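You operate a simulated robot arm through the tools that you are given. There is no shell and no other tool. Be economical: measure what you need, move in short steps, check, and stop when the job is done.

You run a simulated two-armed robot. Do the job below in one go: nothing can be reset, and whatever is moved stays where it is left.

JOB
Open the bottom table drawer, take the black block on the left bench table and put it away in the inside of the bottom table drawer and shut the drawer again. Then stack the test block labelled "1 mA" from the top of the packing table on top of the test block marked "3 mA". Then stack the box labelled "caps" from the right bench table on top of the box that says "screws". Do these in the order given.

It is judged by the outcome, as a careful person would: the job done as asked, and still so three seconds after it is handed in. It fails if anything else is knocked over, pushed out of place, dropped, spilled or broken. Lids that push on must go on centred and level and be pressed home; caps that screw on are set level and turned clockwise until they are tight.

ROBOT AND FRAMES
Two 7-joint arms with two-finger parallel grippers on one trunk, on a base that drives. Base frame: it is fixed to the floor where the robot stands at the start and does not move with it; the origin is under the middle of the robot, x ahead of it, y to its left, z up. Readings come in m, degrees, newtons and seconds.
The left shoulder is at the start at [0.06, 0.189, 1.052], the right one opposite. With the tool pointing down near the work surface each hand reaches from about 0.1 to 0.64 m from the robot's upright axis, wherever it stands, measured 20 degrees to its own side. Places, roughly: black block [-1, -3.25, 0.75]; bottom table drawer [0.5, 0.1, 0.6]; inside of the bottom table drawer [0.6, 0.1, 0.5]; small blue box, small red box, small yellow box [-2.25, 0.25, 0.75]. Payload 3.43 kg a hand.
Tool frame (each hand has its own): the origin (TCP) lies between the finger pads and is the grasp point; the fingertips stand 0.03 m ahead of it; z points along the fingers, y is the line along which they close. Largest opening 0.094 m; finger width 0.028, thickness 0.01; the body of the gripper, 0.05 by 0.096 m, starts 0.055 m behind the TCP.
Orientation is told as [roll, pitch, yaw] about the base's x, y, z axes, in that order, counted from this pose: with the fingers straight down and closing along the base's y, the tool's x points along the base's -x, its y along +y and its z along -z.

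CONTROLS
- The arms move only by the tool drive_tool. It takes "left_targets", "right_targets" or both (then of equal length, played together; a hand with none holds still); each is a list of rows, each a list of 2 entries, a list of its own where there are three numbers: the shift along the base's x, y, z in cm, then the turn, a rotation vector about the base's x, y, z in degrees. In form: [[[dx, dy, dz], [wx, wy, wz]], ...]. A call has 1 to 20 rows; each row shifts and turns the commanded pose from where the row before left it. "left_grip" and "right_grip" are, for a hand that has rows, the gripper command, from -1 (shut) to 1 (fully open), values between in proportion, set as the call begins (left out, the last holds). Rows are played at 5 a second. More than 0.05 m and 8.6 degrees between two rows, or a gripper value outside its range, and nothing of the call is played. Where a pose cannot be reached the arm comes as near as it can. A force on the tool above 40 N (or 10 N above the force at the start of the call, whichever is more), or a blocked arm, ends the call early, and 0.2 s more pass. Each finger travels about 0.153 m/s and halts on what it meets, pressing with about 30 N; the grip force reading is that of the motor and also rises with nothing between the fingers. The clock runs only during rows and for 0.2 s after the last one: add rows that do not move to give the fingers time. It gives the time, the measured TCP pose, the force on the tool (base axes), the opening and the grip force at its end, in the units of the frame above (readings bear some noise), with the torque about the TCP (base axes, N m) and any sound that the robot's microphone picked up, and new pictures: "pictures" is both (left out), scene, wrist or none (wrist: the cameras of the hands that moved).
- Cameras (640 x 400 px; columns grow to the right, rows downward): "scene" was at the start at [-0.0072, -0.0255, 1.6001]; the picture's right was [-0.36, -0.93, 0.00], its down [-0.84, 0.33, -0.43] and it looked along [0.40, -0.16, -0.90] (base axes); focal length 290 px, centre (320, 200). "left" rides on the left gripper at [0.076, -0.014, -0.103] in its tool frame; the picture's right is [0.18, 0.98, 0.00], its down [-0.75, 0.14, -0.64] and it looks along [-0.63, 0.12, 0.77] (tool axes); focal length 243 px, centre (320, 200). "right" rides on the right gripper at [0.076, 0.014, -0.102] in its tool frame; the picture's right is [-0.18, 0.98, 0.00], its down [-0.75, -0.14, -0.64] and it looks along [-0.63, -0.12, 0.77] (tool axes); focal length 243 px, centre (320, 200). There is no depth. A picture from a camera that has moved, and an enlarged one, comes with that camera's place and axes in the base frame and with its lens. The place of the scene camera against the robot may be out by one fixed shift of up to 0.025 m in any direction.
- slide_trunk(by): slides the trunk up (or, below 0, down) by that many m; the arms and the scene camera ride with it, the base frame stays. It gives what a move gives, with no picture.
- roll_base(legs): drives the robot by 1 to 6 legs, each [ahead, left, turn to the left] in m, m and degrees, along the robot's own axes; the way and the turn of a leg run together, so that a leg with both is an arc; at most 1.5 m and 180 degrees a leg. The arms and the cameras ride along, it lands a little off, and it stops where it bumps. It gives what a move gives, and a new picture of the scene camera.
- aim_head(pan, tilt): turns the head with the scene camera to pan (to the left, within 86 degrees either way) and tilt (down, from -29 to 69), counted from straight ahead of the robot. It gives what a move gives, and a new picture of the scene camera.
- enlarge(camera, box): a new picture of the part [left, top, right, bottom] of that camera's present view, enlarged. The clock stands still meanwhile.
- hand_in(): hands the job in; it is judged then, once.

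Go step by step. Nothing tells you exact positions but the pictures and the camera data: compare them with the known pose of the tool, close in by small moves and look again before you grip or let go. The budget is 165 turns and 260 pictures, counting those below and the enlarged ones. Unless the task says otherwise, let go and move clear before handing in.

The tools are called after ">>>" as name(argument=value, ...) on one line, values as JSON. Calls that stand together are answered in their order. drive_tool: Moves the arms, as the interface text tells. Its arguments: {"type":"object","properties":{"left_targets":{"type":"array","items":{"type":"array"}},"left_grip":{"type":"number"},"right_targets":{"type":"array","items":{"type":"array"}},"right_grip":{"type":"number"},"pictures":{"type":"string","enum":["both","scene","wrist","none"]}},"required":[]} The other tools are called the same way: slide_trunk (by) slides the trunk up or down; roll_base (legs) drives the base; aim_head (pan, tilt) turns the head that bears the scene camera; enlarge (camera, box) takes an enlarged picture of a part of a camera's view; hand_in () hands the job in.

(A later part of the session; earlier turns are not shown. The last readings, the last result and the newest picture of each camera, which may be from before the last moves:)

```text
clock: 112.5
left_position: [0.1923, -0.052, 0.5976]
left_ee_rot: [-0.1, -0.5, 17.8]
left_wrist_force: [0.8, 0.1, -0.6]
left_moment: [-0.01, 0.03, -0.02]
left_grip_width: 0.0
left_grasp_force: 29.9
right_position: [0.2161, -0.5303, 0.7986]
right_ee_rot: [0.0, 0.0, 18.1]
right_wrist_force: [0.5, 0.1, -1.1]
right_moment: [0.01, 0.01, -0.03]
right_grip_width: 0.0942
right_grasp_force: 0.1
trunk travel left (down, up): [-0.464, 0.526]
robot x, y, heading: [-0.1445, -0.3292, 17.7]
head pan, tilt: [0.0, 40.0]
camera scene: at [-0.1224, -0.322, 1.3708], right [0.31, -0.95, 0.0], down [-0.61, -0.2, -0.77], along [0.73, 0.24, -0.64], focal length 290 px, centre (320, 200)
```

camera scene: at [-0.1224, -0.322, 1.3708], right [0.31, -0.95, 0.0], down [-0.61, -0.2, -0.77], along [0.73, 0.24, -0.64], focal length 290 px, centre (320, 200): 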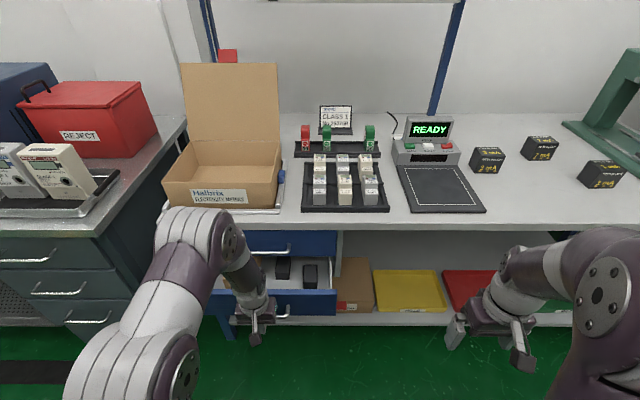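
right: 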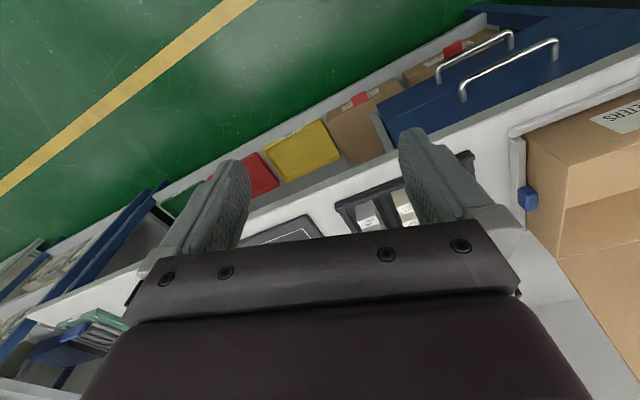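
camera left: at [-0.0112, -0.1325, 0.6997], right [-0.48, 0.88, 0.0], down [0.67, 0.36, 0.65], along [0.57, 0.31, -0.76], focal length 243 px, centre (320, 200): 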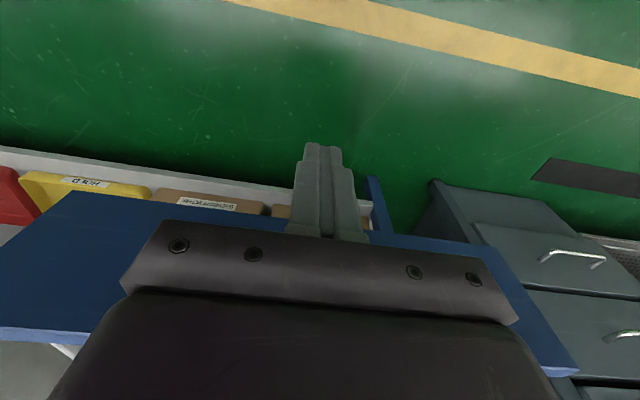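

It is sliding in well. About 13 cm remain; I push further.

>>> roll_base(legs=[[0.06, 0, 0], [0.055, 0, 0]])

>>> roll_base(legs=[[0.03, 0, 0]])

```text
clock: 114.0
left_position: [0.3029, -0.0178, 0.5983]
left_ee_rot: [-0.1, -0.6, 17.6]
left_wrist_force: [0.8, 0.6, -0.8]
left_moment: [-0.03, 0.02, 0.0]
left_grip_width: 0.0002
left_grasp_force: 30.4
right_position: [0.326, -0.495, 0.8001]
right_ee_rot: [-0.1, 0.0, 17.9]
right_wrist_force: [-0.1, -0.5, 0.4]
right_moment: [-0.04, 0.02, 0.02]
right_grip_width: 0.0941
right_grasp_force: 0.0
trunk travel left (down, up): [-0.464, 0.526]
robot x, y, heading: [-0.0374, -0.2924, 18.0]
head pan, tilt: [0.0, 40.0]
camera scene: at [-0.013, -0.2868, 1.3708], right [0.31, -0.95, 0.0], down [-0.61, -0.2, -0.76], along [0.73, 0.23, -0.64], focal length 290 px, centre (320, 200)
```

scene: 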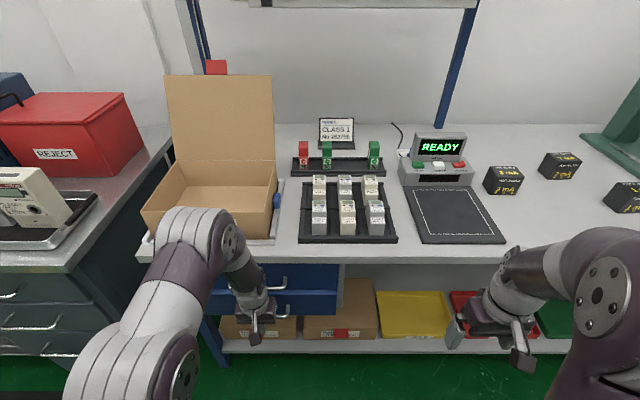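

```text
clock: 114.8
left_position: [0.3053, -0.0158, 0.5965]
left_ee_rot: [0.0, 0.5, 17.8]
left_wrist_force: [-7.2, -3.3, 2.5]
left_moment: [0.39, -0.91, -0.01]
left_grip_width: 0.0002
left_grasp_force: 29.5
right_position: [0.3363, -0.4921, 0.8011]
right_ee_rot: [-0.1, -0.1, 18.0]
right_wrist_force: [-0.2, -0.2, -0.2]
right_moment: [0.02, -0.01, -0.03]
right_grip_width: 0.0939
right_grasp_force: 0.0
trunk travel left (down, up): [-0.464, 0.526]
robot x, y, heading: [-0.0221, -0.2923, 17.9]
head pan, tilt: [0.0, 40.0]
stopped in leg 1: the force on the tool passed its limit at 68 N (the readings are from after the stop); the commanded pose is now the measured one
camera scene: at [-0.0043, -0.2843, 1.3709], right [0.31, -0.95, 0.0], down [-0.61, -0.2, -0.77], along [0.73, 0.23, -0.64], focal length 290 px, centre (320, 200)
```

scene: 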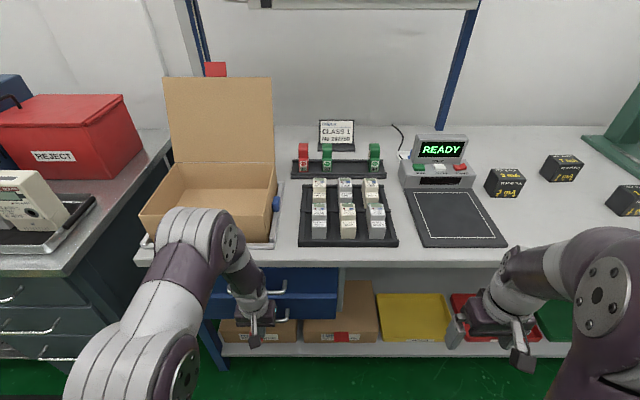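

The push met firm resistance near the expected shut position. I back off and look at the fit of the drawer front.

>>> roll_base(legs=[[-0.2, 0, 0]])

>>> drive_tool(left_targets=[[[0, 0, 0], [0, 0, 0]]], pictures="wrist")

>>> enlarge(camera="scene", box=[190, 190, 370, 310])

```text
clock: 116.5
left_position: [0.1143, -0.0784, 0.5973]
left_ee_rot: [0.1, 0.4, 17.6]
left_wrist_force: [1.4, -1.0, -0.6]
left_moment: [-0.01, 0.01, 0.0]
left_grip_width: 0.0
left_grasp_force: 30.4
right_position: [0.1426, -0.5547, 0.7995]
right_ee_rot: [-0.2, -0.1, 17.9]
right_wrist_force: [0.1, -0.2, -0.2]
right_moment: [-0.01, -0.01, -0.01]
right_grip_width: 0.0939
right_grasp_force: 0.0
trunk travel left (down, up): [-0.464, 0.526]
robot x, y, heading: [-0.2192, -0.3508, 18.2]
head pan, tilt: [0.0, 40.0]
camera scene: at [-0.1979, -0.3462, 1.3709], right [0.31, -0.95, 0.0], down [-0.61, -0.2, -0.77], along [0.73, 0.23, -0.64], focal length 290 px, centre (320, 200)
```

scene: 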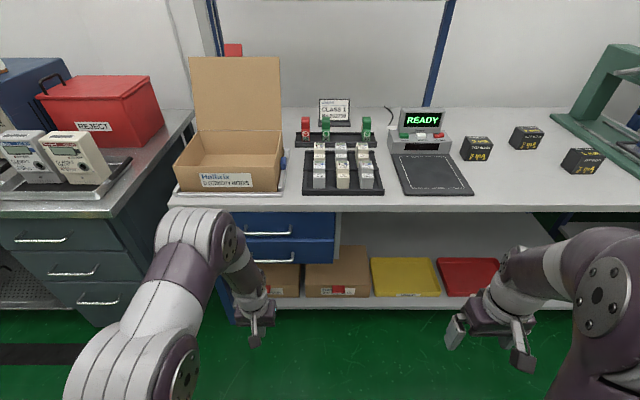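

```text
clock: 116.9
left_position: [0.1136, -0.0784, 0.5971]
left_ee_rot: [0.0, 0.4, 17.6]
left_wrist_force: [0.2, -0.2, -0.1]
left_moment: [-0.02, 0.04, 0.03]
left_grip_width: 0.0
left_grasp_force: 30.2
right_position: [0.1428, -0.5548, 0.7995]
right_ee_rot: [-0.2, 0.0, 18.0]
right_wrist_force: [0.8, -0.3, 0.1]
right_moment: [0.01, -0.02, -0.01]
right_grip_width: 0.0937
right_grasp_force: 0.0
trunk travel left (down, up): [-0.464, 0.526]
robot x, y, heading: [-0.2162, -0.3532, 17.7]
head pan, tilt: [0.0, 40.0]
camera left: at [0.0455, -0.1142, 0.6995], right [-0.47, 0.88, 0.0], down [0.68, 0.36, 0.64], along [0.56, 0.3, -0.77], focal length 243 px, centre (320, 200)
```

left: 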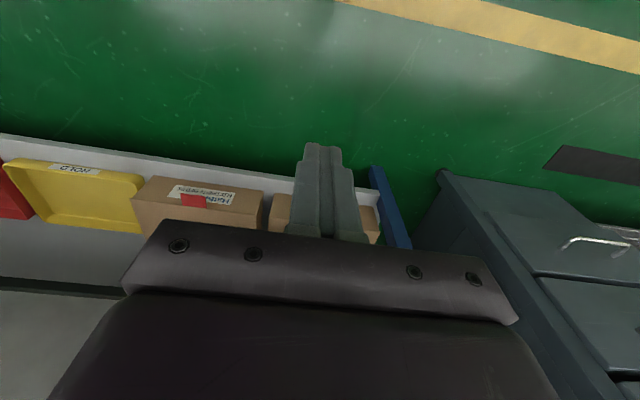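

```text
3.33 times, centred on (280, 250) of scene
camera zoom: at [-0.1969, -0.3459, 1.3708], right [0.31, -0.95, 0.0], down [-0.61, -0.2, -0.77], along [0.73, 0.23, -0.64], focal length 968 px, centre (453, 33)
```

zoom: 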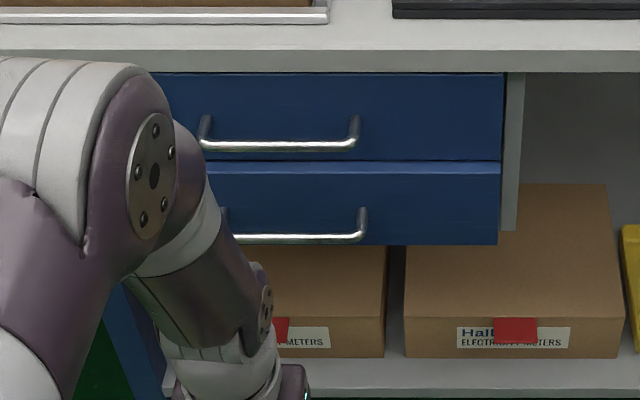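

The lower front still stands about 1.4 cm proud: my gripper had met the upper handle first. I tilt the fingers forward about 34 degrees and strafe right, to push on the panel beside the handles instead.

>>> drive_tool(left_targets=[[[0, 0, 0], [2.62, -8.14, 0]], [[0, 0, 0], [2.62, -8.14, 0]], [[0, 0, 0], [2.62, -8.14, 0]], [[0, 0, 0], [2.62, -8.14, 0]], [[0, 0, 0], [0, 0, 0]]], pictures="none")

>>> roll_base(legs=[[0, -0.14, 0]])

```text
clock: 118.1
left_position: [0.1138, -0.0775, 0.5959]
left_ee_rot: [0.2, -33.9, 17.6]
left_wrist_force: [0.3, -0.3, -0.1]
left_moment: [0.02, -0.02, 0.03]
left_grip_width: 0.0
left_grasp_force: 30.3
left hand out of reach, approached as far as the arm can: row 3
right_position: [0.1434, -0.5539, 0.7996]
right_ee_rot: [-0.1, 0.0, 18.0]
right_wrist_force: [-0.7, 0.4, 0.1]
right_moment: [0.04, 0.0, 0.01]
right_grip_width: 0.0939
right_grasp_force: 0.0
trunk travel left (down, up): [-0.464, 0.526]
robot x, y, heading: [-0.2151, -0.3507, 17.6]
head pan, tilt: [0.0, 40.0]
```

```text
clock: 119.4
left_position: [0.1592, -0.214, 0.5963]
left_ee_rot: [0.2, -34.0, 17.3]
left_wrist_force: [-0.1, 0.0, -0.1]
left_moment: [0.02, 0.02, 0.03]
left_grip_width: 0.0001
left_grasp_force: 30.0
right_position: [0.1853, -0.6923, 0.7999]
right_ee_rot: [0.0, -0.1, 17.8]
right_wrist_force: [-0.1, 0.9, -0.6]
right_moment: [0.03, 0.0, 0.0]
right_grip_width: 0.094
right_grasp_force: 0.1
trunk travel left (down, up): [-0.464, 0.526]
robot x, y, heading: [-0.1702, -0.484, 17.8]
head pan, tilt: [0.0, 40.0]
camera scene: at [-0.153, -0.4824, 1.3708], right [0.3, -0.95, 0.0], down [-0.61, -0.19, -0.77], along [0.73, 0.23, -0.64], focal length 290 px, centre (320, 200)
```

scene: 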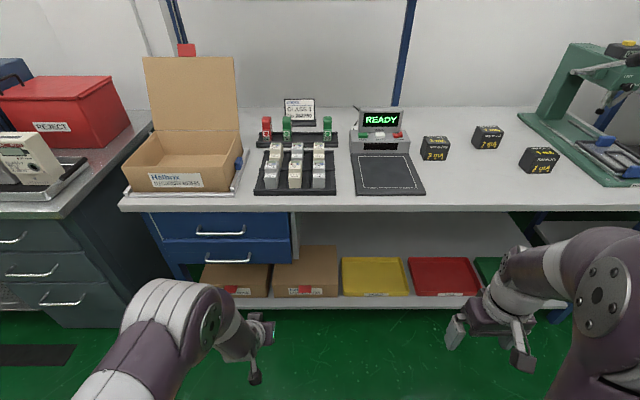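

The fingers line up with the panel right of the handles. I drive forward to touch and push it home.

>>> roll_base(legs=[[0.19, 0, 0]])

>>> roll_base(legs=[[0.03, 0, 0], [0.03, 0, 0], [0.03, 0, 0]])

```text
clock: 120.9
left_position: [0.336, -0.1581, 0.5964]
left_ee_rot: [0.1, -33.7, 17.4]
left_wrist_force: [-0.1, -0.5, -0.4]
left_moment: [0.03, 0.01, 0.01]
left_grip_width: 0.0
left_grasp_force: 30.0
right_position: [0.364, -0.6341, 0.7999]
right_ee_rot: [-0.2, 0.0, 17.8]
right_wrist_force: [0.5, 0.1, 0.2]
right_moment: [0.01, 0.03, 0.03]
right_grip_width: 0.094
right_grasp_force: 0.0
trunk travel left (down, up): [-0.464, 0.526]
robot x, y, heading: [0.0017, -0.4283, 17.5]
head pan, tilt: [0.0, 40.0]
camera scene: at [0.0256, -0.4241, 1.3708], right [0.3, -0.95, 0.0], down [-0.61, -0.19, -0.77], along [0.73, 0.23, -0.64], focal length 290 px, centre (320, 200)
```

scene: 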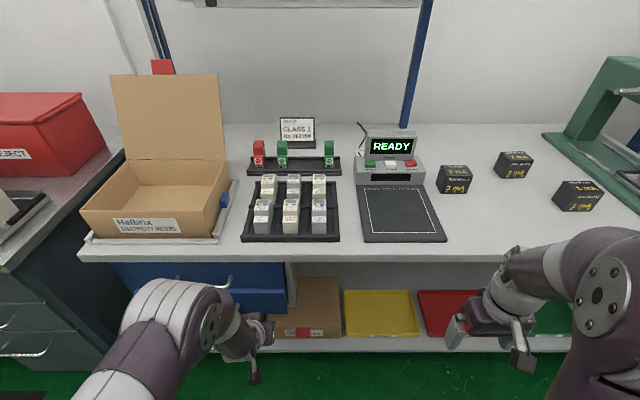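

```text
clock: 122.6
left_position: [0.3927, -0.1385, 0.5901]
left_ee_rot: [0.2, -32.1, 17.2]
left_wrist_force: [-5.4, -2.3, 2.7]
left_moment: [-0.03, 0.03, -0.01]
left_grip_width: 0.0001
left_grasp_force: 29.7
right_position: [0.4296, -0.6137, 0.799]
right_ee_rot: [-0.1, 0.0, 17.8]
right_wrist_force: [-0.3, -0.2, 0.3]
right_moment: [0.0, -0.05, 0.03]
right_grip_width: 0.094
right_grasp_force: 0.0
trunk travel left (down, up): [-0.464, 0.526]
robot x, y, heading: [0.0686, -0.4092, 17.5]
head pan, tilt: [0.0, 40.0]
stopped in leg 3: the force on the tool passed its limit at 110 N (the readings are from after the stop); the commanded pose is now the measured one
camera scene: at [0.0893, -0.4041, 1.3707], right [0.3, -0.95, 0.0], down [-0.61, -0.19, -0.77], along [0.73, 0.23, -0.64], focal length 290 px, centre (320, 200)
```

scene: 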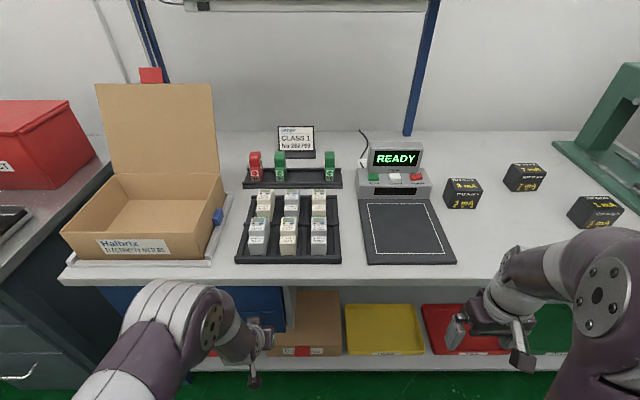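

The push met a hard stop at the closed depth. I back off and verify.

>>> roll_base(legs=[[-0.22, 0, 0]])

>>> enlarge(camera="scene", box=[120, 180, 320, 305])

```text
clock: 124.3
left_position: [0.1811, -0.2064, 0.5898]
left_ee_rot: [0.3, -32.3, 17.3]
left_wrist_force: [-0.5, 0.5, 0.9]
left_moment: [-0.01, -0.01, 0.03]
left_grip_width: 0.0002
left_grasp_force: 29.8
right_position: [0.2182, -0.6805, 0.7996]
right_ee_rot: [-0.1, -0.1, 17.8]
right_wrist_force: [-0.6, 0.4, -0.1]
right_moment: [0.01, -0.04, -0.01]
right_grip_width: 0.0941
right_grasp_force: 0.0
trunk travel left (down, up): [-0.464, 0.526]
robot x, y, heading: [-0.1427, -0.4773, 17.5]
head pan, tilt: [0.0, 40.0]
camera scene: at [-0.1224, -0.4712, 1.3709], right [0.3, -0.95, 0.0], down [-0.61, -0.19, -0.77], along [0.73, 0.23, -0.64], focal length 290 px, centre (320, 200)
```

scene: 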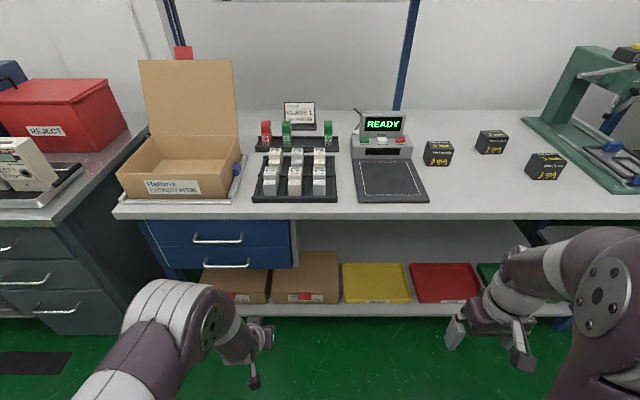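

```text
3.20 times, centred on (220, 242) of scene
camera zoom: at [-0.1224, -0.4712, 1.3709], right [0.3, -0.95, 0.0], down [-0.61, -0.19, -0.77], along [0.73, 0.23, -0.64], focal length 929 px, centre (640, 64)
```

zoom: 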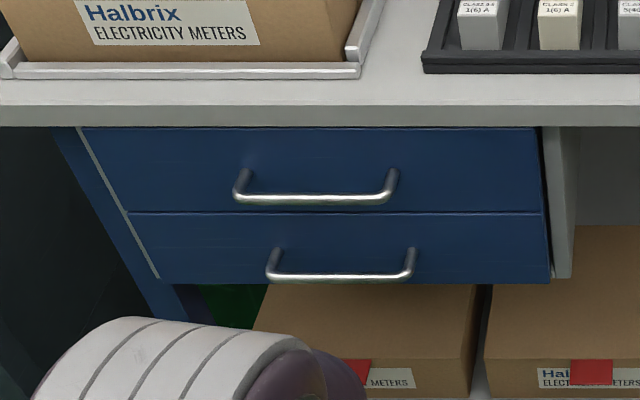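

The drawer is flush and shut. Now I right the left hand, raise the trunk and inspect the three black test blocks.

>>> slide_trunk(by=0.36)

>>> drive_tool(left_targets=[[[0, 0, 1], [-2.62, 8.14, 0]], [[0, 0, 1], [-2.62, 8.14, 0]], [[0, 0, 1], [-2.62, 8.14, 0]], [[0, 0, 0], [-2.3, 7.1, 0]], [[0, 0, 0], [0, 0, 0]]], left_grip=1, pictures="scene")

>>> enlarge(camera="scene", box=[400, 110, 600, 235])

```text
clock: 127.8
left_position: [0.181, -0.2062, 0.9495]
left_ee_rot: [0.3, -32.3, 17.3]
left_wrist_force: [0.3, -0.2, -1.2]
left_moment: [-0.01, 0.0, 0.02]
left_grip_width: 0.0001
left_grasp_force: 29.7
right_position: [0.2173, -0.6803, 1.1601]
right_ee_rot: [-0.1, -0.1, 17.7]
right_wrist_force: [-0.2, -0.2, -0.1]
right_moment: [-0.03, -0.03, -0.02]
right_grip_width: 0.0941
right_grasp_force: 0.0
trunk travel left (down, up): [-0.824, 0.166]
robot x, y, heading: [-0.1407, -0.4759, 17.6]
head pan, tilt: [0.0, 40.0]
```

```text
clock: 129.0
left_position: [0.1777, -0.2111, 0.9764]
left_ee_rot: [-1.7, -2.5, 17.3]
left_wrist_force: [0.4, -0.2, 1.3]
left_moment: [0.01, 0.02, 0.04]
left_grip_width: 0.0941
left_grasp_force: 0.0
left hand out of reach, approached as far as the arm can: row 4
right_position: [0.2164, -0.6811, 1.1599]
right_ee_rot: [0.0, -0.1, 17.8]
right_wrist_force: [-0.4, -0.6, -0.7]
right_moment: [-0.01, -0.03, 0.03]
right_grip_width: 0.0939
right_grasp_force: 0.1
trunk travel left (down, up): [-0.824, 0.166]
robot x, y, heading: [-0.1406, -0.474, 17.8]
head pan, tilt: [0.0, 40.0]
camera scene: at [-0.1221, -0.4714, 1.7308], right [0.3, -0.95, 0.0], down [-0.61, -0.19, -0.77], along [0.73, 0.23, -0.64], focal length 290 px, centre (320, 200)
```

scene: 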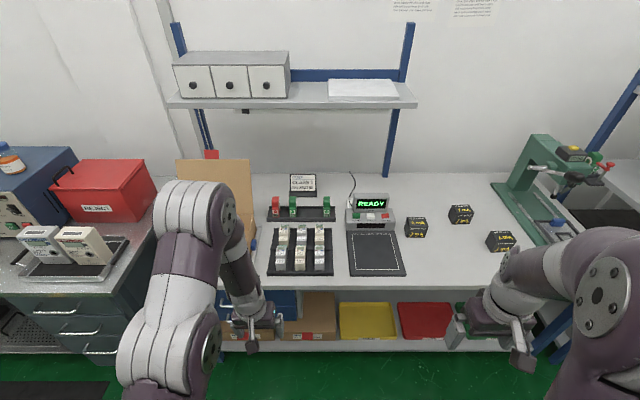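

```text
3.20 times, centred on (500, 172) of scene
camera zoom: at [-0.1221, -0.4714, 1.7308], right [0.3, -0.95, 0.0], down [-0.61, -0.19, -0.77], along [0.73, 0.23, -0.64], focal length 929 px, centre (-256, 288)
```

zoom: 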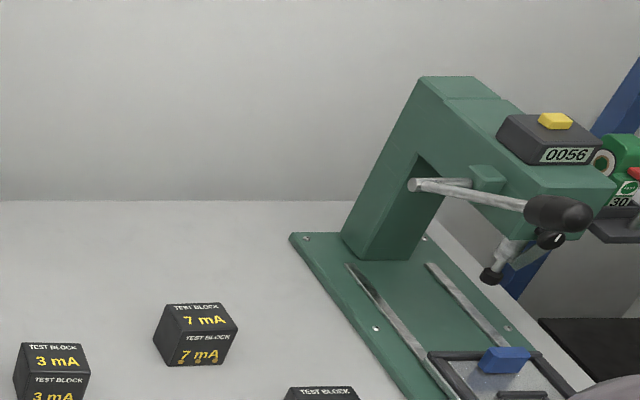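

>>> enlarge(camera="scene", box=[390, 190, 530, 270])

```text
4.57 times, centred on (460, 230) of scene
camera zoom: at [-0.1221, -0.4714, 1.7308], right [0.3, -0.95, 0.0], down [-0.61, -0.19, -0.77], along [0.73, 0.23, -0.64], focal length 1327 px, centre (-320, 63)
```

zoom: 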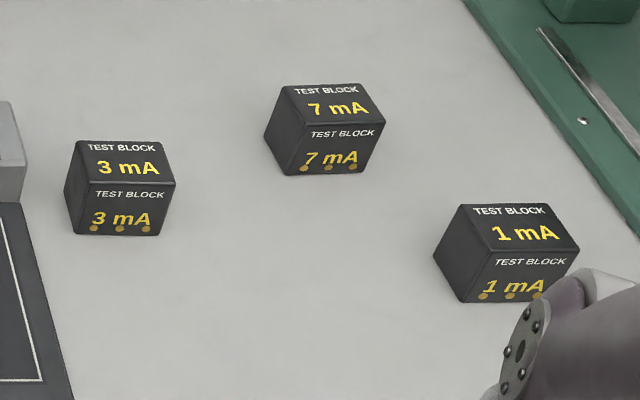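

The labels read 3 mA (left), 7 mA (rear) and 1 mA (right front). I lift the left hand out of the way and drive to put the right hand by the 1 mA block.

>>> drive_tool(left_targets=[[[0, 0, 4], [0, 0, 0]], [[0, 0, 4], [0, 0, 0]], [[0, 0, 3], [0, 0, 0]]], pictures="none")

>>> roll_base(legs=[[0, -0.52, 0], [0.24, 0, 0]])

>>> drive_tool(right_targets=[[[0, 0, -3], [0, 0, 0]], [[0, 0, -3], [0, 0, 0]], [[0, 0, 0], [0, 0, 0]]], pictures="wrist")

```text
clock: 129.8
left_position: [0.1795, -0.2119, 1.0887]
left_ee_rot: [-1.5, -2.4, 17.3]
left_wrist_force: [0.0, -0.8, -0.8]
left_moment: [0.0, 0.01, -0.03]
left_grip_width: 0.0939
left_grasp_force: 0.1
right_position: [0.2184, -0.68, 1.16]
right_ee_rot: [-0.2, 0.1, 17.8]
right_wrist_force: [0.7, -0.2, 0.4]
right_moment: [0.0, 0.01, 0.01]
right_grip_width: 0.0941
right_grasp_force: 0.0
trunk travel left (down, up): [-0.824, 0.166]
robot x, y, heading: [-0.1434, -0.4723, 17.6]
head pan, tilt: [0.0, 40.0]
```

```text
clock: 134.2
left_position: [0.5824, -0.6528, 1.0896]
left_ee_rot: [-1.6, -2.4, 15.7]
left_wrist_force: [0.1, -0.8, 0.8]
left_moment: [-0.01, 0.04, 0.02]
left_grip_width: 0.0941
left_grasp_force: 0.0
right_position: [0.6082, -1.1212, 1.1614]
right_ee_rot: [-0.2, -0.1, 16.3]
right_wrist_force: [0.4, 0.5, 0.2]
right_moment: [0.02, 0.0, -0.02]
right_grip_width: 0.0937
right_grasp_force: 0.0
trunk travel left (down, up): [-0.824, 0.166]
robot x, y, heading: [0.2525, -0.9048, 16.0]
head pan, tilt: [0.0, 40.0]
camera scene: at [0.2732, -0.9032, 1.7309], right [0.28, -0.96, 0.0], down [-0.62, -0.18, -0.77], along [0.74, 0.21, -0.64], focal length 290 px, centre (320, 200)
```

scene: 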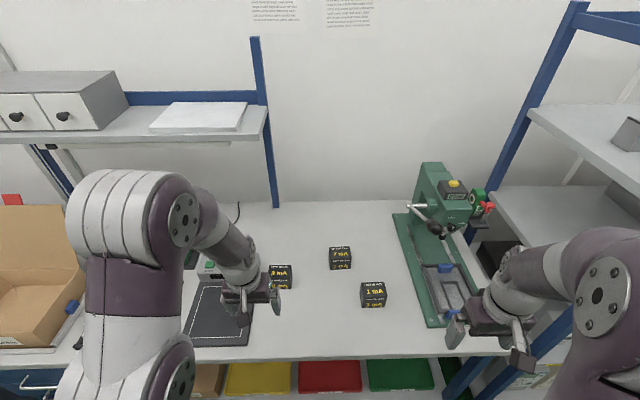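

```text
clock: 135.1
left_position: [0.5824, -0.6522, 1.0882]
left_ee_rot: [-1.6, -2.5, 15.8]
left_wrist_force: [0.0, 0.8, -0.2]
left_moment: [0.0, 0.02, 0.03]
left_grip_width: 0.0939
left_grasp_force: 0.0
right_position: [0.6081, -1.1214, 1.1001]
right_ee_rot: [-0.1, 0.0, 16.4]
right_wrist_force: [-0.4, 0.7, -1.0]
right_moment: [0.0, 0.0, -0.03]
right_grip_width: 0.0942
right_grasp_force: 0.1
trunk travel left (down, up): [-0.824, 0.166]
robot x, y, heading: [0.2581, -0.9091, 16.0]
head pan, tilt: [0.0, 40.0]
camera right: at [0.5305, -1.1294, 1.2032], right [-0.1, 0.99, 0.0], down [0.76, 0.08, 0.64], along [0.64, 0.06, -0.77], focal length 243 px, centre (320, 200)
```

right: 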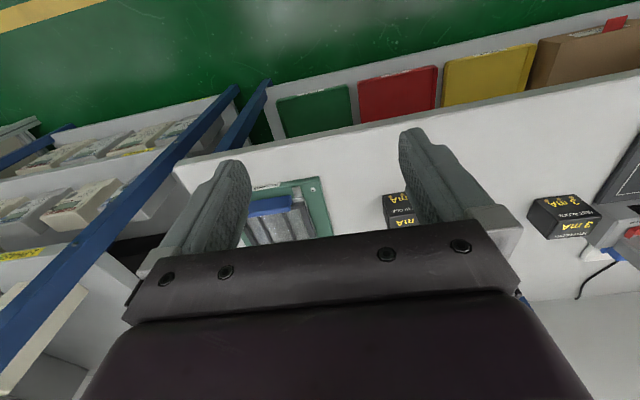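

The 1 mA block lies ahead-left of the right hand, near [0.85, -0.935]. I move the hand over that area and look again.

>>> drive_tool(right_targets=[[[3.4, 2.7, -1], [0, 0, 0]], [[3.4, 2.7, -1], [0, 0, 0]], [[3.4, 2.7, -1], [0, 0, 0]], [[3.4, 2.7, -1], [0, 0, 0]], [[3.4, 2.7, -2], [0, 0, 0]], [[3.4, 2.7, -2], [0, 0, 0]], [[0, 0, 0], [0, 0, 0]]], pictures="both")

```text
clock: 136.7
left_position: [0.5824, -0.6525, 1.0894]
left_ee_rot: [-1.6, -2.4, 15.7]
left_wrist_force: [-0.4, 0.4, 0.1]
left_moment: [0.0, -0.02, -0.03]
left_grip_width: 0.094
left_grasp_force: 0.1
right_position: [0.8137, -0.9579, 1.0248]
right_ee_rot: [-0.2, -0.1, 16.3]
right_wrist_force: [-0.6, -0.9, 1.2]
right_moment: [0.0, -0.03, 0.01]
right_grip_width: 0.0939
right_grasp_force: 0.1
trunk travel left (down, up): [-0.824, 0.166]
robot x, y, heading: [0.2575, -0.9087, 16.0]
head pan, tilt: [0.0, 40.0]
camera scene: at [0.273, -0.9034, 1.7309], right [0.28, -0.96, 0.0], down [-0.62, -0.18, -0.77], along [0.74, 0.21, -0.64], focal length 290 px, centre (320, 200)
camera right: at [0.7362, -0.965, 1.1272], right [-0.1, 1.0, 0.0], down [0.76, 0.08, 0.64], along [0.64, 0.06, -0.77], focal length 243 px, centre (320, 200)
```

scene: 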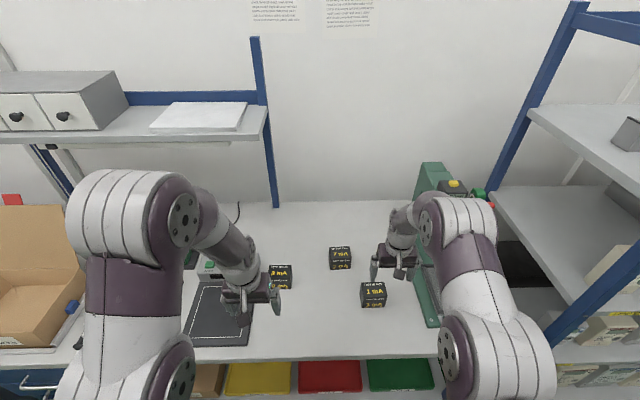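
right: 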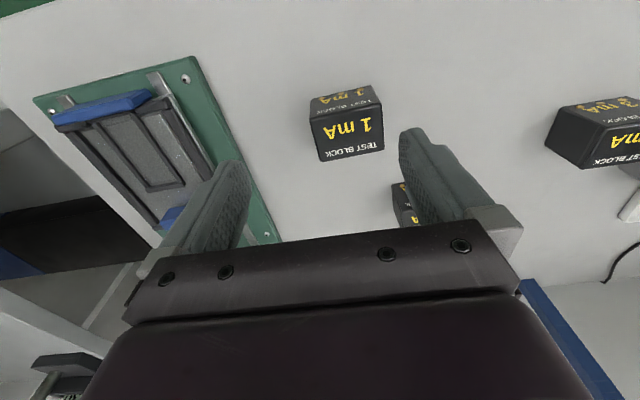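

The 1 mA block's top is centred near [0.875, -0.913, 0.80], about 8 by 6.5 cm and lined up with the hand. It is safer to grip it across its shorter side, so I turn the hand 90 degrees while moving over.

>>> drive_tool(right_targets=[[[2, 2, 0], [0, 0, 0]], [[1, 1.5, 0], [0, 0, 8.18]], [[0.5, 1, 0], [0, 0, 8.18]], [[0, 0, 0], [0, 0, 8.18]], [[0, 0, 0], [0, 0, 8.18]], [[0, 0, 0], [0, 0, 8.18]], [[0, 0, 0], [0, 0, 8.18]], [[0, 0, 0], [0, 0, 8.18]], [[0, 0, 0], [0, 0, 8.18]], [[0, 0, 0], [0, 0, 8.18]], [[0, 0, 0], [0, 0, 8.18]], [[0, 0, 0], [0, 0, 8.18]], [[0, 0, 0], [0, 0, 0]]], pictures="both")

```text
clock: 139.4
left_position: [0.5821, -0.6503, 1.0883]
left_ee_rot: [-1.6, -2.6, 15.7]
left_wrist_force: [0.5, -0.4, 0.7]
left_moment: [0.03, -0.03, -0.04]
left_grip_width: 0.0941
left_grasp_force: 0.0
right_position: [0.8474, -0.9162, 1.0219]
right_ee_rot: [-0.2, 0.0, 106.5]
right_wrist_force: [-1.6, -0.5, -0.2]
right_moment: [0.0, 0.0, 0.02]
right_grip_width: 0.0939
right_grasp_force: 0.0
trunk travel left (down, up): [-0.824, 0.166]
robot x, y, heading: [0.2516, -0.9084, 16.0]
head pan, tilt: [0.0, 40.0]
camera scene: at [0.2744, -0.9027, 1.7308], right [0.28, -0.96, 0.0], down [-0.62, -0.18, -0.77], along [0.74, 0.21, -0.64], focal length 290 px, centre (320, 200)
camera right: at [0.8538, -0.9926, 1.1229], right [-0.99, -0.1, 0.0], down [-0.08, 0.76, 0.64], along [-0.06, 0.64, -0.77], focal length 243 px, centre (320, 200)
```

scene: 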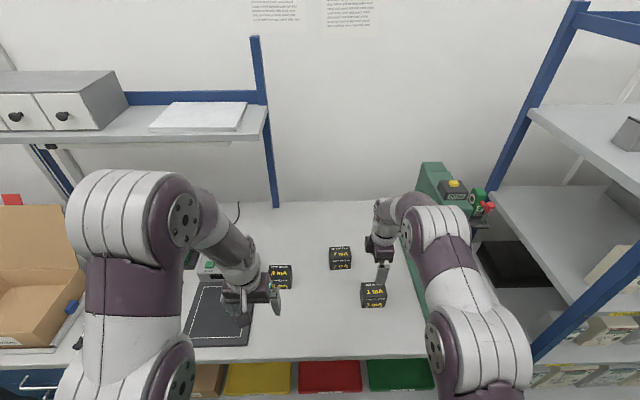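
right: 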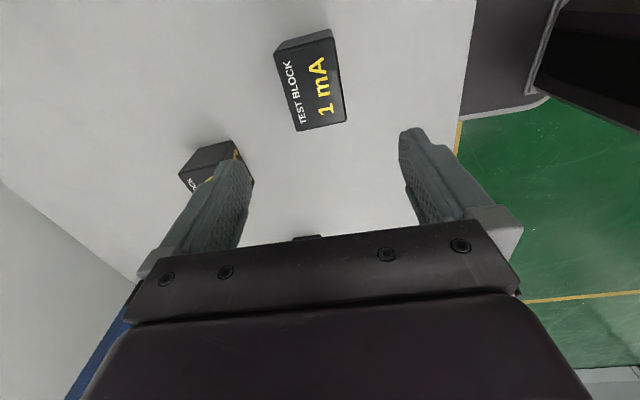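

The block's top is at about [0.8535, -0.921, 0.86] and the hand is lined up with it. I shift slightly and descend to just above it.

>>> drive_tool(right_targets=[[[0.6, -0.5, -3], [0, 0, 0]], [[0, 0, -4], [0, 0, 0]], [[0, 0, -2.2], [0, 0, 0]], [[0, 0, 0], [0, 0, 0]]], pictures="wrist")

```text
clock: 140.4
left_position: [0.5825, -0.6519, 1.0885]
left_ee_rot: [-1.7, -2.6, 15.8]
left_wrist_force: [-0.3, -0.1, -0.1]
left_moment: [-0.01, 0.05, 0.03]
left_grip_width: 0.094
left_grasp_force: 0.0
right_position: [0.8522, -0.918, 0.9286]
right_ee_rot: [-0.1, 0.1, 106.3]
right_wrist_force: [0.1, -0.1, 0.0]
right_moment: [0.01, 0.02, 0.01]
right_grip_width: 0.0943
right_grasp_force: 0.0
trunk travel left (down, up): [-0.824, 0.166]
robot x, y, heading: [0.2538, -0.9108, 16.0]
head pan, tilt: [0.0, 40.0]
camera right: at [0.8596, -0.9966, 1.0306], right [-1.0, -0.1, 0.0], down [-0.08, 0.76, 0.64], along [-0.06, 0.64, -0.77], focal length 243 px, centre (320, 200)
```

right: 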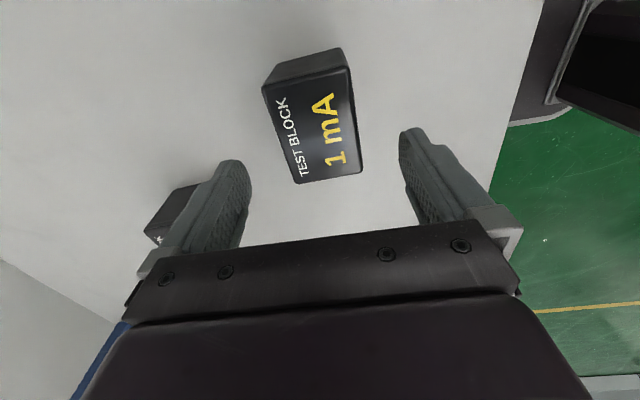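

Well aligned. I go down 5 cm, look, then the rest.

>>> drive_tool(right_targets=[[[0.2, -0.4, -3], [0, 0, 0]], [[0, 0, -2], [0, 0, 0]], [[0, 0, 0], [0, 0, 0]]], pictures="wrist")

```text
clock: 141.2
left_position: [0.5826, -0.6516, 1.0881]
left_ee_rot: [-1.6, -2.5, 15.8]
left_wrist_force: [-0.3, 0.0, 0.2]
left_moment: [0.01, 0.02, 0.03]
left_grip_width: 0.0937
left_grasp_force: 0.0
right_position: [0.8549, -0.9249, 0.88]
right_ee_rot: [-0.2, 0.0, 106.3]
right_wrist_force: [0.7, -0.4, 0.8]
right_moment: [0.03, 0.02, -0.03]
right_grip_width: 0.0939
right_grasp_force: 0.0
trunk travel left (down, up): [-0.824, 0.166]
robot x, y, heading: [0.2527, -0.9107, 16.0]
head pan, tilt: [0.0, 40.0]
camera right: at [0.8627, -1.0024, 0.9821], right [-1.0, -0.1, 0.0], down [-0.08, 0.76, 0.64], along [-0.06, 0.64, -0.77], focal length 243 px, centre (320, 200)
```

right: 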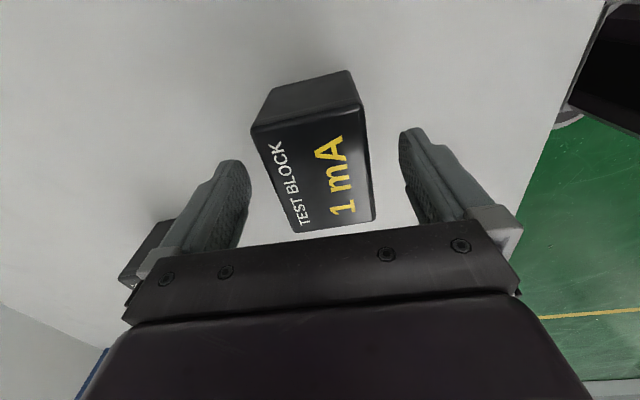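

Centred within half a centimetre. I shift 4 mm in x and go down to grip height, then close.

>>> drive_tool(right_targets=[[[0.4, 0, 0], [0, 0, 0]], [[0, 0, -1.3], [0, 0, 0]], [[0, 0, -1.3], [0, 0, 0]], [[0, 0, 0], [0, 0, 0]]], pictures="wrist")

>>> drive_tool(right_targets=[[[0, 0, 0], [0, 0, 0]], [[0, 0, 0], [0, 0, 0]], [[0, 0, 0], [0, 0, 0]]], right_grip=-1, pictures="none")

```text
clock: 142.2
left_position: [0.5813, -0.6517, 1.0889]
left_ee_rot: [-1.6, -2.4, 15.8]
left_wrist_force: [0.4, 0.8, -0.6]
left_moment: [-0.03, -0.01, -0.03]
left_grip_width: 0.0941
left_grasp_force: 0.0
right_position: [0.8582, -0.9234, 0.8517]
right_ee_rot: [-0.1, 0.0, 106.3]
right_wrist_force: [0.1, -0.1, 0.6]
right_moment: [0.01, 0.0, 0.0]
right_grip_width: 0.0941
right_grasp_force: 0.1
trunk travel left (down, up): [-0.824, 0.166]
robot x, y, heading: [0.2564, -0.9057, 16.3]
head pan, tilt: [0.0, 40.0]
camera right: at [0.865, -1.0009, 0.955], right [-1.0, -0.1, 0.0], down [-0.08, 0.76, 0.64], along [-0.06, 0.64, -0.77], focal length 243 px, centre (320, 200)
```

right: 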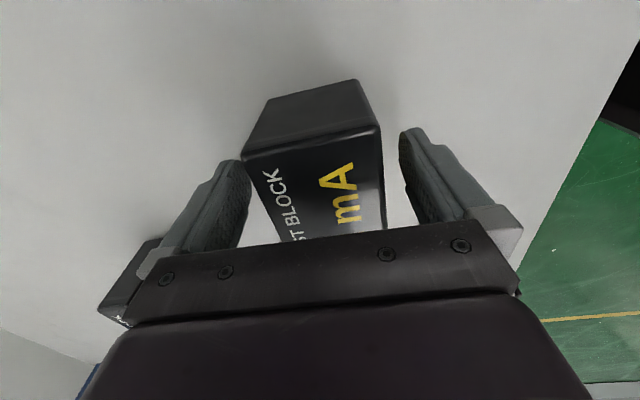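

```text
clock: 143.1
left_position: [0.5841, -0.6524, 1.0885]
left_ee_rot: [-1.7, -2.6, 15.8]
left_wrist_force: [0.5, -0.3, 0.4]
left_moment: [0.04, 0.0, 0.0]
left_grip_width: 0.0939
left_grasp_force: 0.1
right_position: [0.858, -0.9236, 0.8527]
right_ee_rot: [-0.1, 0.1, 106.3]
right_wrist_force: [-0.3, -1.0, 0.1]
right_moment: [0.04, 0.08, 0.05]
right_grip_width: 0.0625
right_grasp_force: 30.0
trunk travel left (down, up): [-0.824, 0.166]
robot x, y, heading: [0.2564, -0.9088, 15.9]
head pan, tilt: [0.0, 40.0]
```

The 1 mA block is gripped (6.2 cm). I lift it 17 cm.

>>> drive_tool(right_targets=[[[0, 0, 2], [0, 0, 0]], [[0, 0, 4], [0, 0, 0]], [[0, 0, 4], [0, 0, 0]], [[0, 0, 4], [0, 0, 0]], [[0, 0, 3], [0, 0, 0]], [[0, 0, 0], [0, 0, 0]]], pictures="wrist")

>>> roll_base(legs=[[0, 0.35, 0]])

```text
clock: 144.4
left_position: [0.5839, -0.6519, 1.0885]
left_ee_rot: [-1.5, -2.5, 15.9]
left_wrist_force: [0.0, -0.1, 0.5]
left_moment: [0.01, 0.0, -0.02]
left_grip_width: 0.0943
left_grasp_force: 0.1
right_position: [0.8582, -0.9237, 1.0212]
right_ee_rot: [-0.1, -0.1, 106.3]
right_wrist_force: [0.4, 0.5, -3.3]
right_moment: [0.0, 0.01, -0.02]
right_grip_width: 0.0625
right_grasp_force: 30.1
trunk travel left (down, up): [-0.824, 0.166]
robot x, y, heading: [0.2544, -0.9085, 16.2]
head pan, tilt: [0.0, 40.0]
camera right: at [0.8663, -1.0008, 1.1237], right [-1.0, -0.1, 0.0], down [-0.08, 0.76, 0.64], along [-0.06, 0.64, -0.77], focal length 243 px, centre (320, 200)
```

right: 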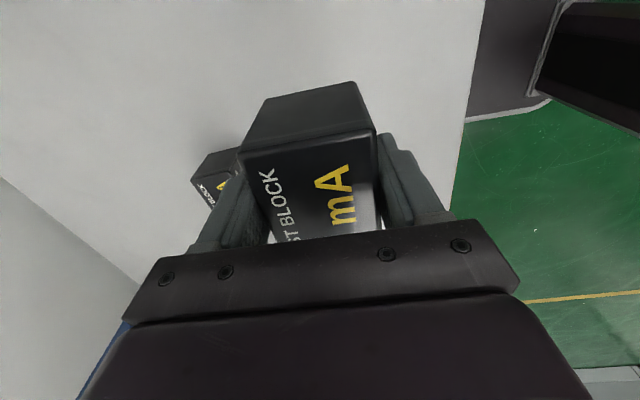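

```text
clock: 146.7
left_position: [0.4817, -0.3112, 1.0885]
left_ee_rot: [-1.4, -2.4, 16.2]
left_wrist_force: [-0.4, 0.1, -0.3]
left_moment: [-0.01, 0.01, -0.01]
left_grip_width: 0.0937
left_grasp_force: 0.1
right_position: [0.7594, -0.5809, 1.0203]
right_ee_rot: [-0.1, -0.2, 106.5]
right_wrist_force: [-0.6, 0.0, -2.9]
right_moment: [-0.05, -0.01, 0.0]
right_grip_width: 0.0622
right_grasp_force: 30.1
trunk travel left (down, up): [-0.824, 0.166]
robot x, y, heading: [0.1556, -0.5681, 16.4]
head pan, tilt: [0.0, 40.0]
camera scene: at [0.1761, -0.5647, 1.7308], right [0.28, -0.96, 0.0], down [-0.62, -0.18, -0.77], along [0.73, 0.22, -0.64], focal length 290 px, centre (320, 200)
```

scene: 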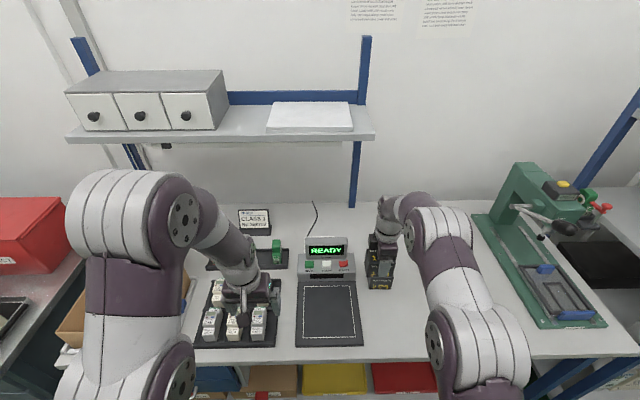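

The block hangs near the 3 mA block. I move the base 5 cm forward and 6 cm left, then look down with the wrist camera.

>>> roll_base(legs=[[0.05, 0.06, 0.8]])

>>> drive_tool(right_targets=[[[0, 0, 0], [0, 0, 0]]], pictures="wrist")

>>> enlarge(camera="scene", box=[320, 200, 480, 320])

```text
clock: 147.8
left_position: [0.5094, -0.2375, 1.088]
left_ee_rot: [-1.5, -2.5, 16.8]
left_wrist_force: [-0.8, -0.8, 0.2]
left_moment: [-0.01, -0.01, -0.02]
left_grip_width: 0.094
left_grasp_force: 0.1
right_position: [0.7903, -0.5037, 1.0219]
right_ee_rot: [-0.1, 0.0, 107.3]
right_wrist_force: [-0.1, 0.7, -2.8]
right_moment: [-0.01, 0.0, 0.0]
right_grip_width: 0.0622
right_grasp_force: 29.5
trunk travel left (down, up): [-0.824, 0.166]
robot x, y, heading: [0.1861, -0.4954, 17.1]
head pan, tilt: [0.0, 40.0]
camera scene: at [0.2065, -0.4945, 1.7309], right [0.29, -0.96, 0.0], down [-0.61, -0.19, -0.77], along [0.73, 0.23, -0.64], focal length 290 px, centre (320, 200)
```

scene: 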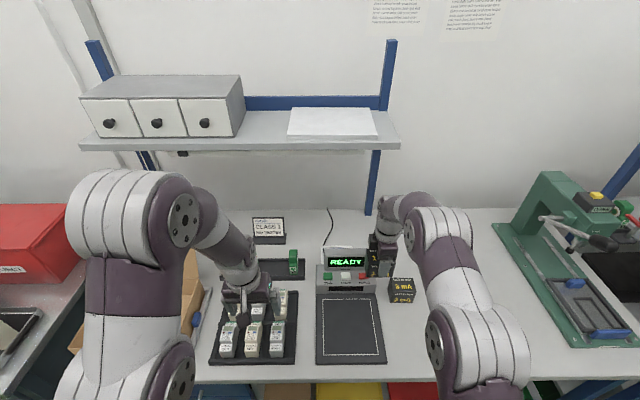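

```text
clock: 148.2
left_position: [0.5106, -0.2387, 1.0891]
left_ee_rot: [-1.3, -2.5, 16.8]
left_wrist_force: [0.1, 0.1, 0.0]
left_moment: [0.04, -0.05, -0.01]
left_grip_width: 0.0936
left_grasp_force: 0.1
right_position: [0.7907, -0.5051, 1.0218]
right_ee_rot: [0.0, -0.1, 107.3]
right_wrist_force: [-0.1, 0.1, -3.0]
right_moment: [0.02, -0.06, -0.03]
right_grip_width: 0.0625
right_grasp_force: 29.8
trunk travel left (down, up): [-0.824, 0.166]
robot x, y, heading: [0.1866, -0.497, 17.0]
head pan, tilt: [0.0, 40.0]
camera right: at [0.7985, -0.5831, 1.1239], right [-0.99, -0.12, 0.0], down [-0.09, 0.76, 0.64], along [-0.07, 0.64, -0.76], focal length 243 px, centre (320, 200)
```

right: 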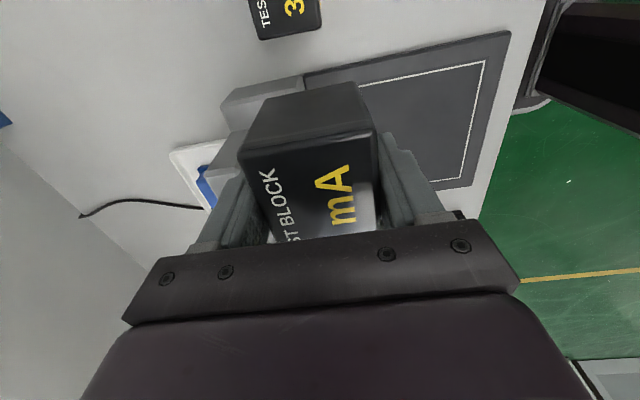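

```text
3.33 times, centred on (400, 260) of scene
camera zoom: at [0.2054, -0.4964, 1.7309], right [0.29, -0.96, 0.0], down [-0.61, -0.19, -0.77], along [0.73, 0.23, -0.64], focal length 968 px, centre (53, 0)
```

zoom: 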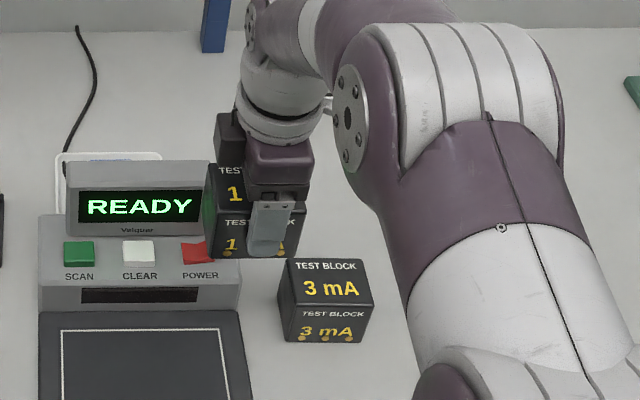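

The 3 mA block's centre is near [0.834, -0.589], top about 0.86. I strafe the base right 8.5 cm so the held block comes over it.

>>> roll_base(legs=[[0, -0.085, 0]])

>>> drive_tool(right_targets=[[[0, 0, 0], [0, 0, 0]]], pictures="wrist")

```text
clock: 149.3
left_position: [0.5355, -0.316, 1.0881]
left_ee_rot: [-1.6, -2.4, 16.9]
left_wrist_force: [-0.1, 0.4, -0.6]
left_moment: [0.01, 0.0, -0.02]
left_grip_width: 0.0939
left_grasp_force: 0.0
right_position: [0.8157, -0.5845, 1.0212]
right_ee_rot: [-0.1, 0.0, 107.4]
right_wrist_force: [0.8, 0.5, -3.2]
right_moment: [-0.01, 0.01, -0.02]
right_grip_width: 0.0621
right_grasp_force: 30.4
trunk travel left (down, up): [-0.824, 0.166]
robot x, y, heading: [0.2106, -0.5768, 17.3]
head pan, tilt: [0.0, 40.0]
camera scene: at [0.2318, -0.5736, 1.7308], right [0.3, -0.96, 0.0], down [-0.61, -0.19, -0.77], along [0.73, 0.23, -0.64], focal length 290 px, centre (320, 200)
```

scene: 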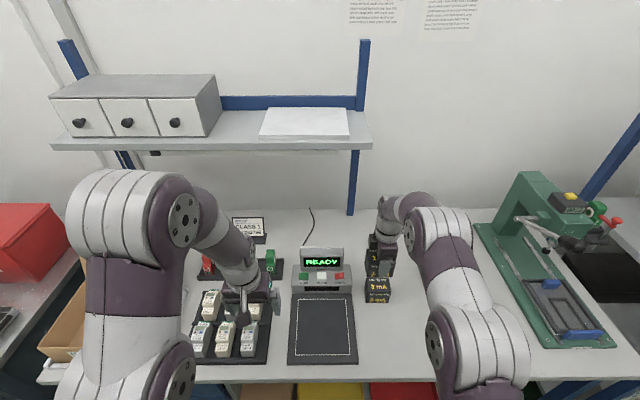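

```text
clock: 149.7
left_position: [0.5351, -0.3147, 1.0872]
left_ee_rot: [-1.8, -2.4, 16.9]
left_wrist_force: [-0.6, 0.0, -0.2]
left_moment: [-0.03, 0.02, -0.01]
left_grip_width: 0.0941
left_grasp_force: 0.0
right_position: [0.8156, -0.5805, 1.0219]
right_ee_rot: [-0.2, 0.1, 107.5]
right_wrist_force: [-0.9, -0.3, -3.3]
right_moment: [-0.04, -0.03, -0.03]
right_grip_width: 0.0623
right_grasp_force: 30.1
trunk travel left (down, up): [-0.824, 0.166]
robot x, y, heading: [0.2128, -0.5777, 17.3]
head pan, tilt: [0.0, 40.0]
camera right: at [0.8242, -0.6584, 1.124], right [-0.99, -0.12, 0.0], down [-0.09, 0.76, 0.64], along [-0.07, 0.64, -0.77], focal length 243 px, centre (320, 200)
```

right: 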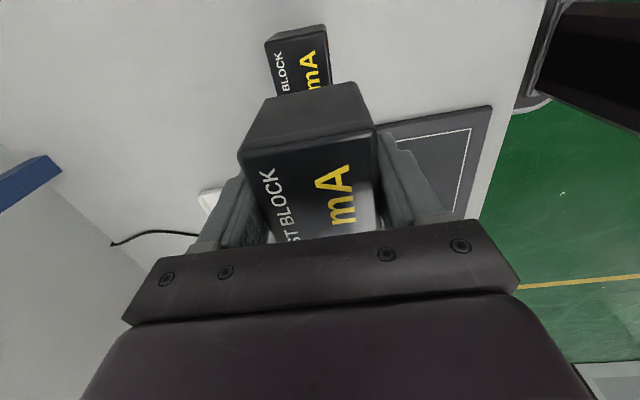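

Both ends of the 3 mA block place its centre at [0.8325, -0.5895]. I align over it and descend to about 3 cm above.

>>> drive_tool(right_targets=[[[1.7, -0.9, 0], [0, 0, 0]], [[0, 0, -3], [0, 0, 0]], [[0, 0, -3], [0, 0, 0]], [[0, 0, -1.5], [0, 0, 0]], [[0, 0, 0], [0, 0, 0]]], pictures="wrist")

>>> enlarge(camera="scene", box=[320, 220, 440, 310])

```text
clock: 150.9
left_position: [0.536, -0.3178, 1.0878]
left_ee_rot: [-1.7, -2.5, 16.9]
left_wrist_force: [0.2, 0.4, -0.4]
left_moment: [-0.02, 0.0, 0.01]
left_grip_width: 0.0936
left_grasp_force: 0.1
right_position: [0.8326, -0.5935, 0.946]
right_ee_rot: [-0.1, 0.0, 107.3]
right_wrist_force: [-0.2, 0.4, -4.0]
right_moment: [-0.06, 0.01, 0.01]
right_grip_width: 0.0623
right_grasp_force: 30.0
trunk travel left (down, up): [-0.824, 0.166]
robot x, y, heading: [0.2092, -0.5773, 17.1]
head pan, tilt: [0.0, 40.0]
camera right: at [0.8412, -0.6714, 1.0479], right [-0.99, -0.12, 0.0], down [-0.09, 0.76, 0.64], along [-0.07, 0.64, -0.77], focal length 243 px, centre (320, 200)
```

right: 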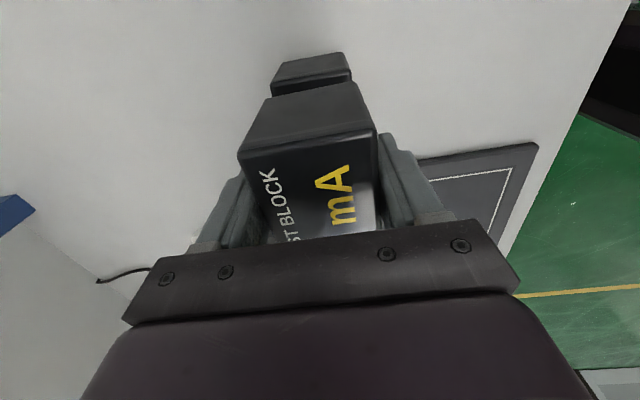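

```text
4.44 times, centred on (380, 265) of scene
camera zoom: at [0.2317, -0.5737, 1.7308], right [0.3, -0.96, 0.0], down [-0.61, -0.19, -0.77], along [0.73, 0.23, -0.64], focal length 1290 px, centre (53, -89)
```

zoom: 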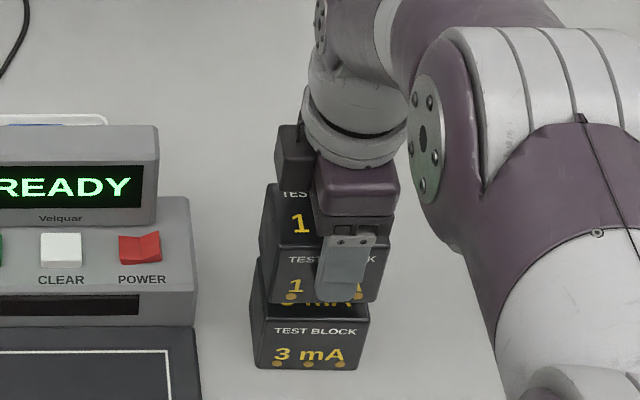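

I zoom the wrist view to check end-to-end alignment of the two blocks.

>>> enlarge(camera="right", box=[220, 30, 420, 155])

```text
3.20 times, centred on (320, 92) of right
camera zoom: at [0.8412, -0.6714, 1.0479], right [-0.99, -0.12, 0.0], down [-0.09, 0.76, 0.64], along [-0.07, 0.64, -0.77], focal length 776 px, centre (320, 544)
```

zoom: 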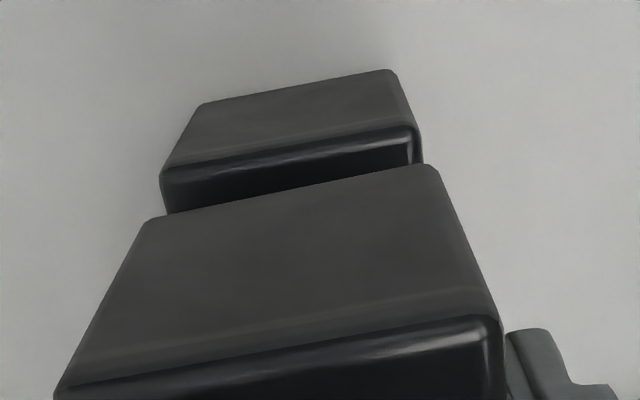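

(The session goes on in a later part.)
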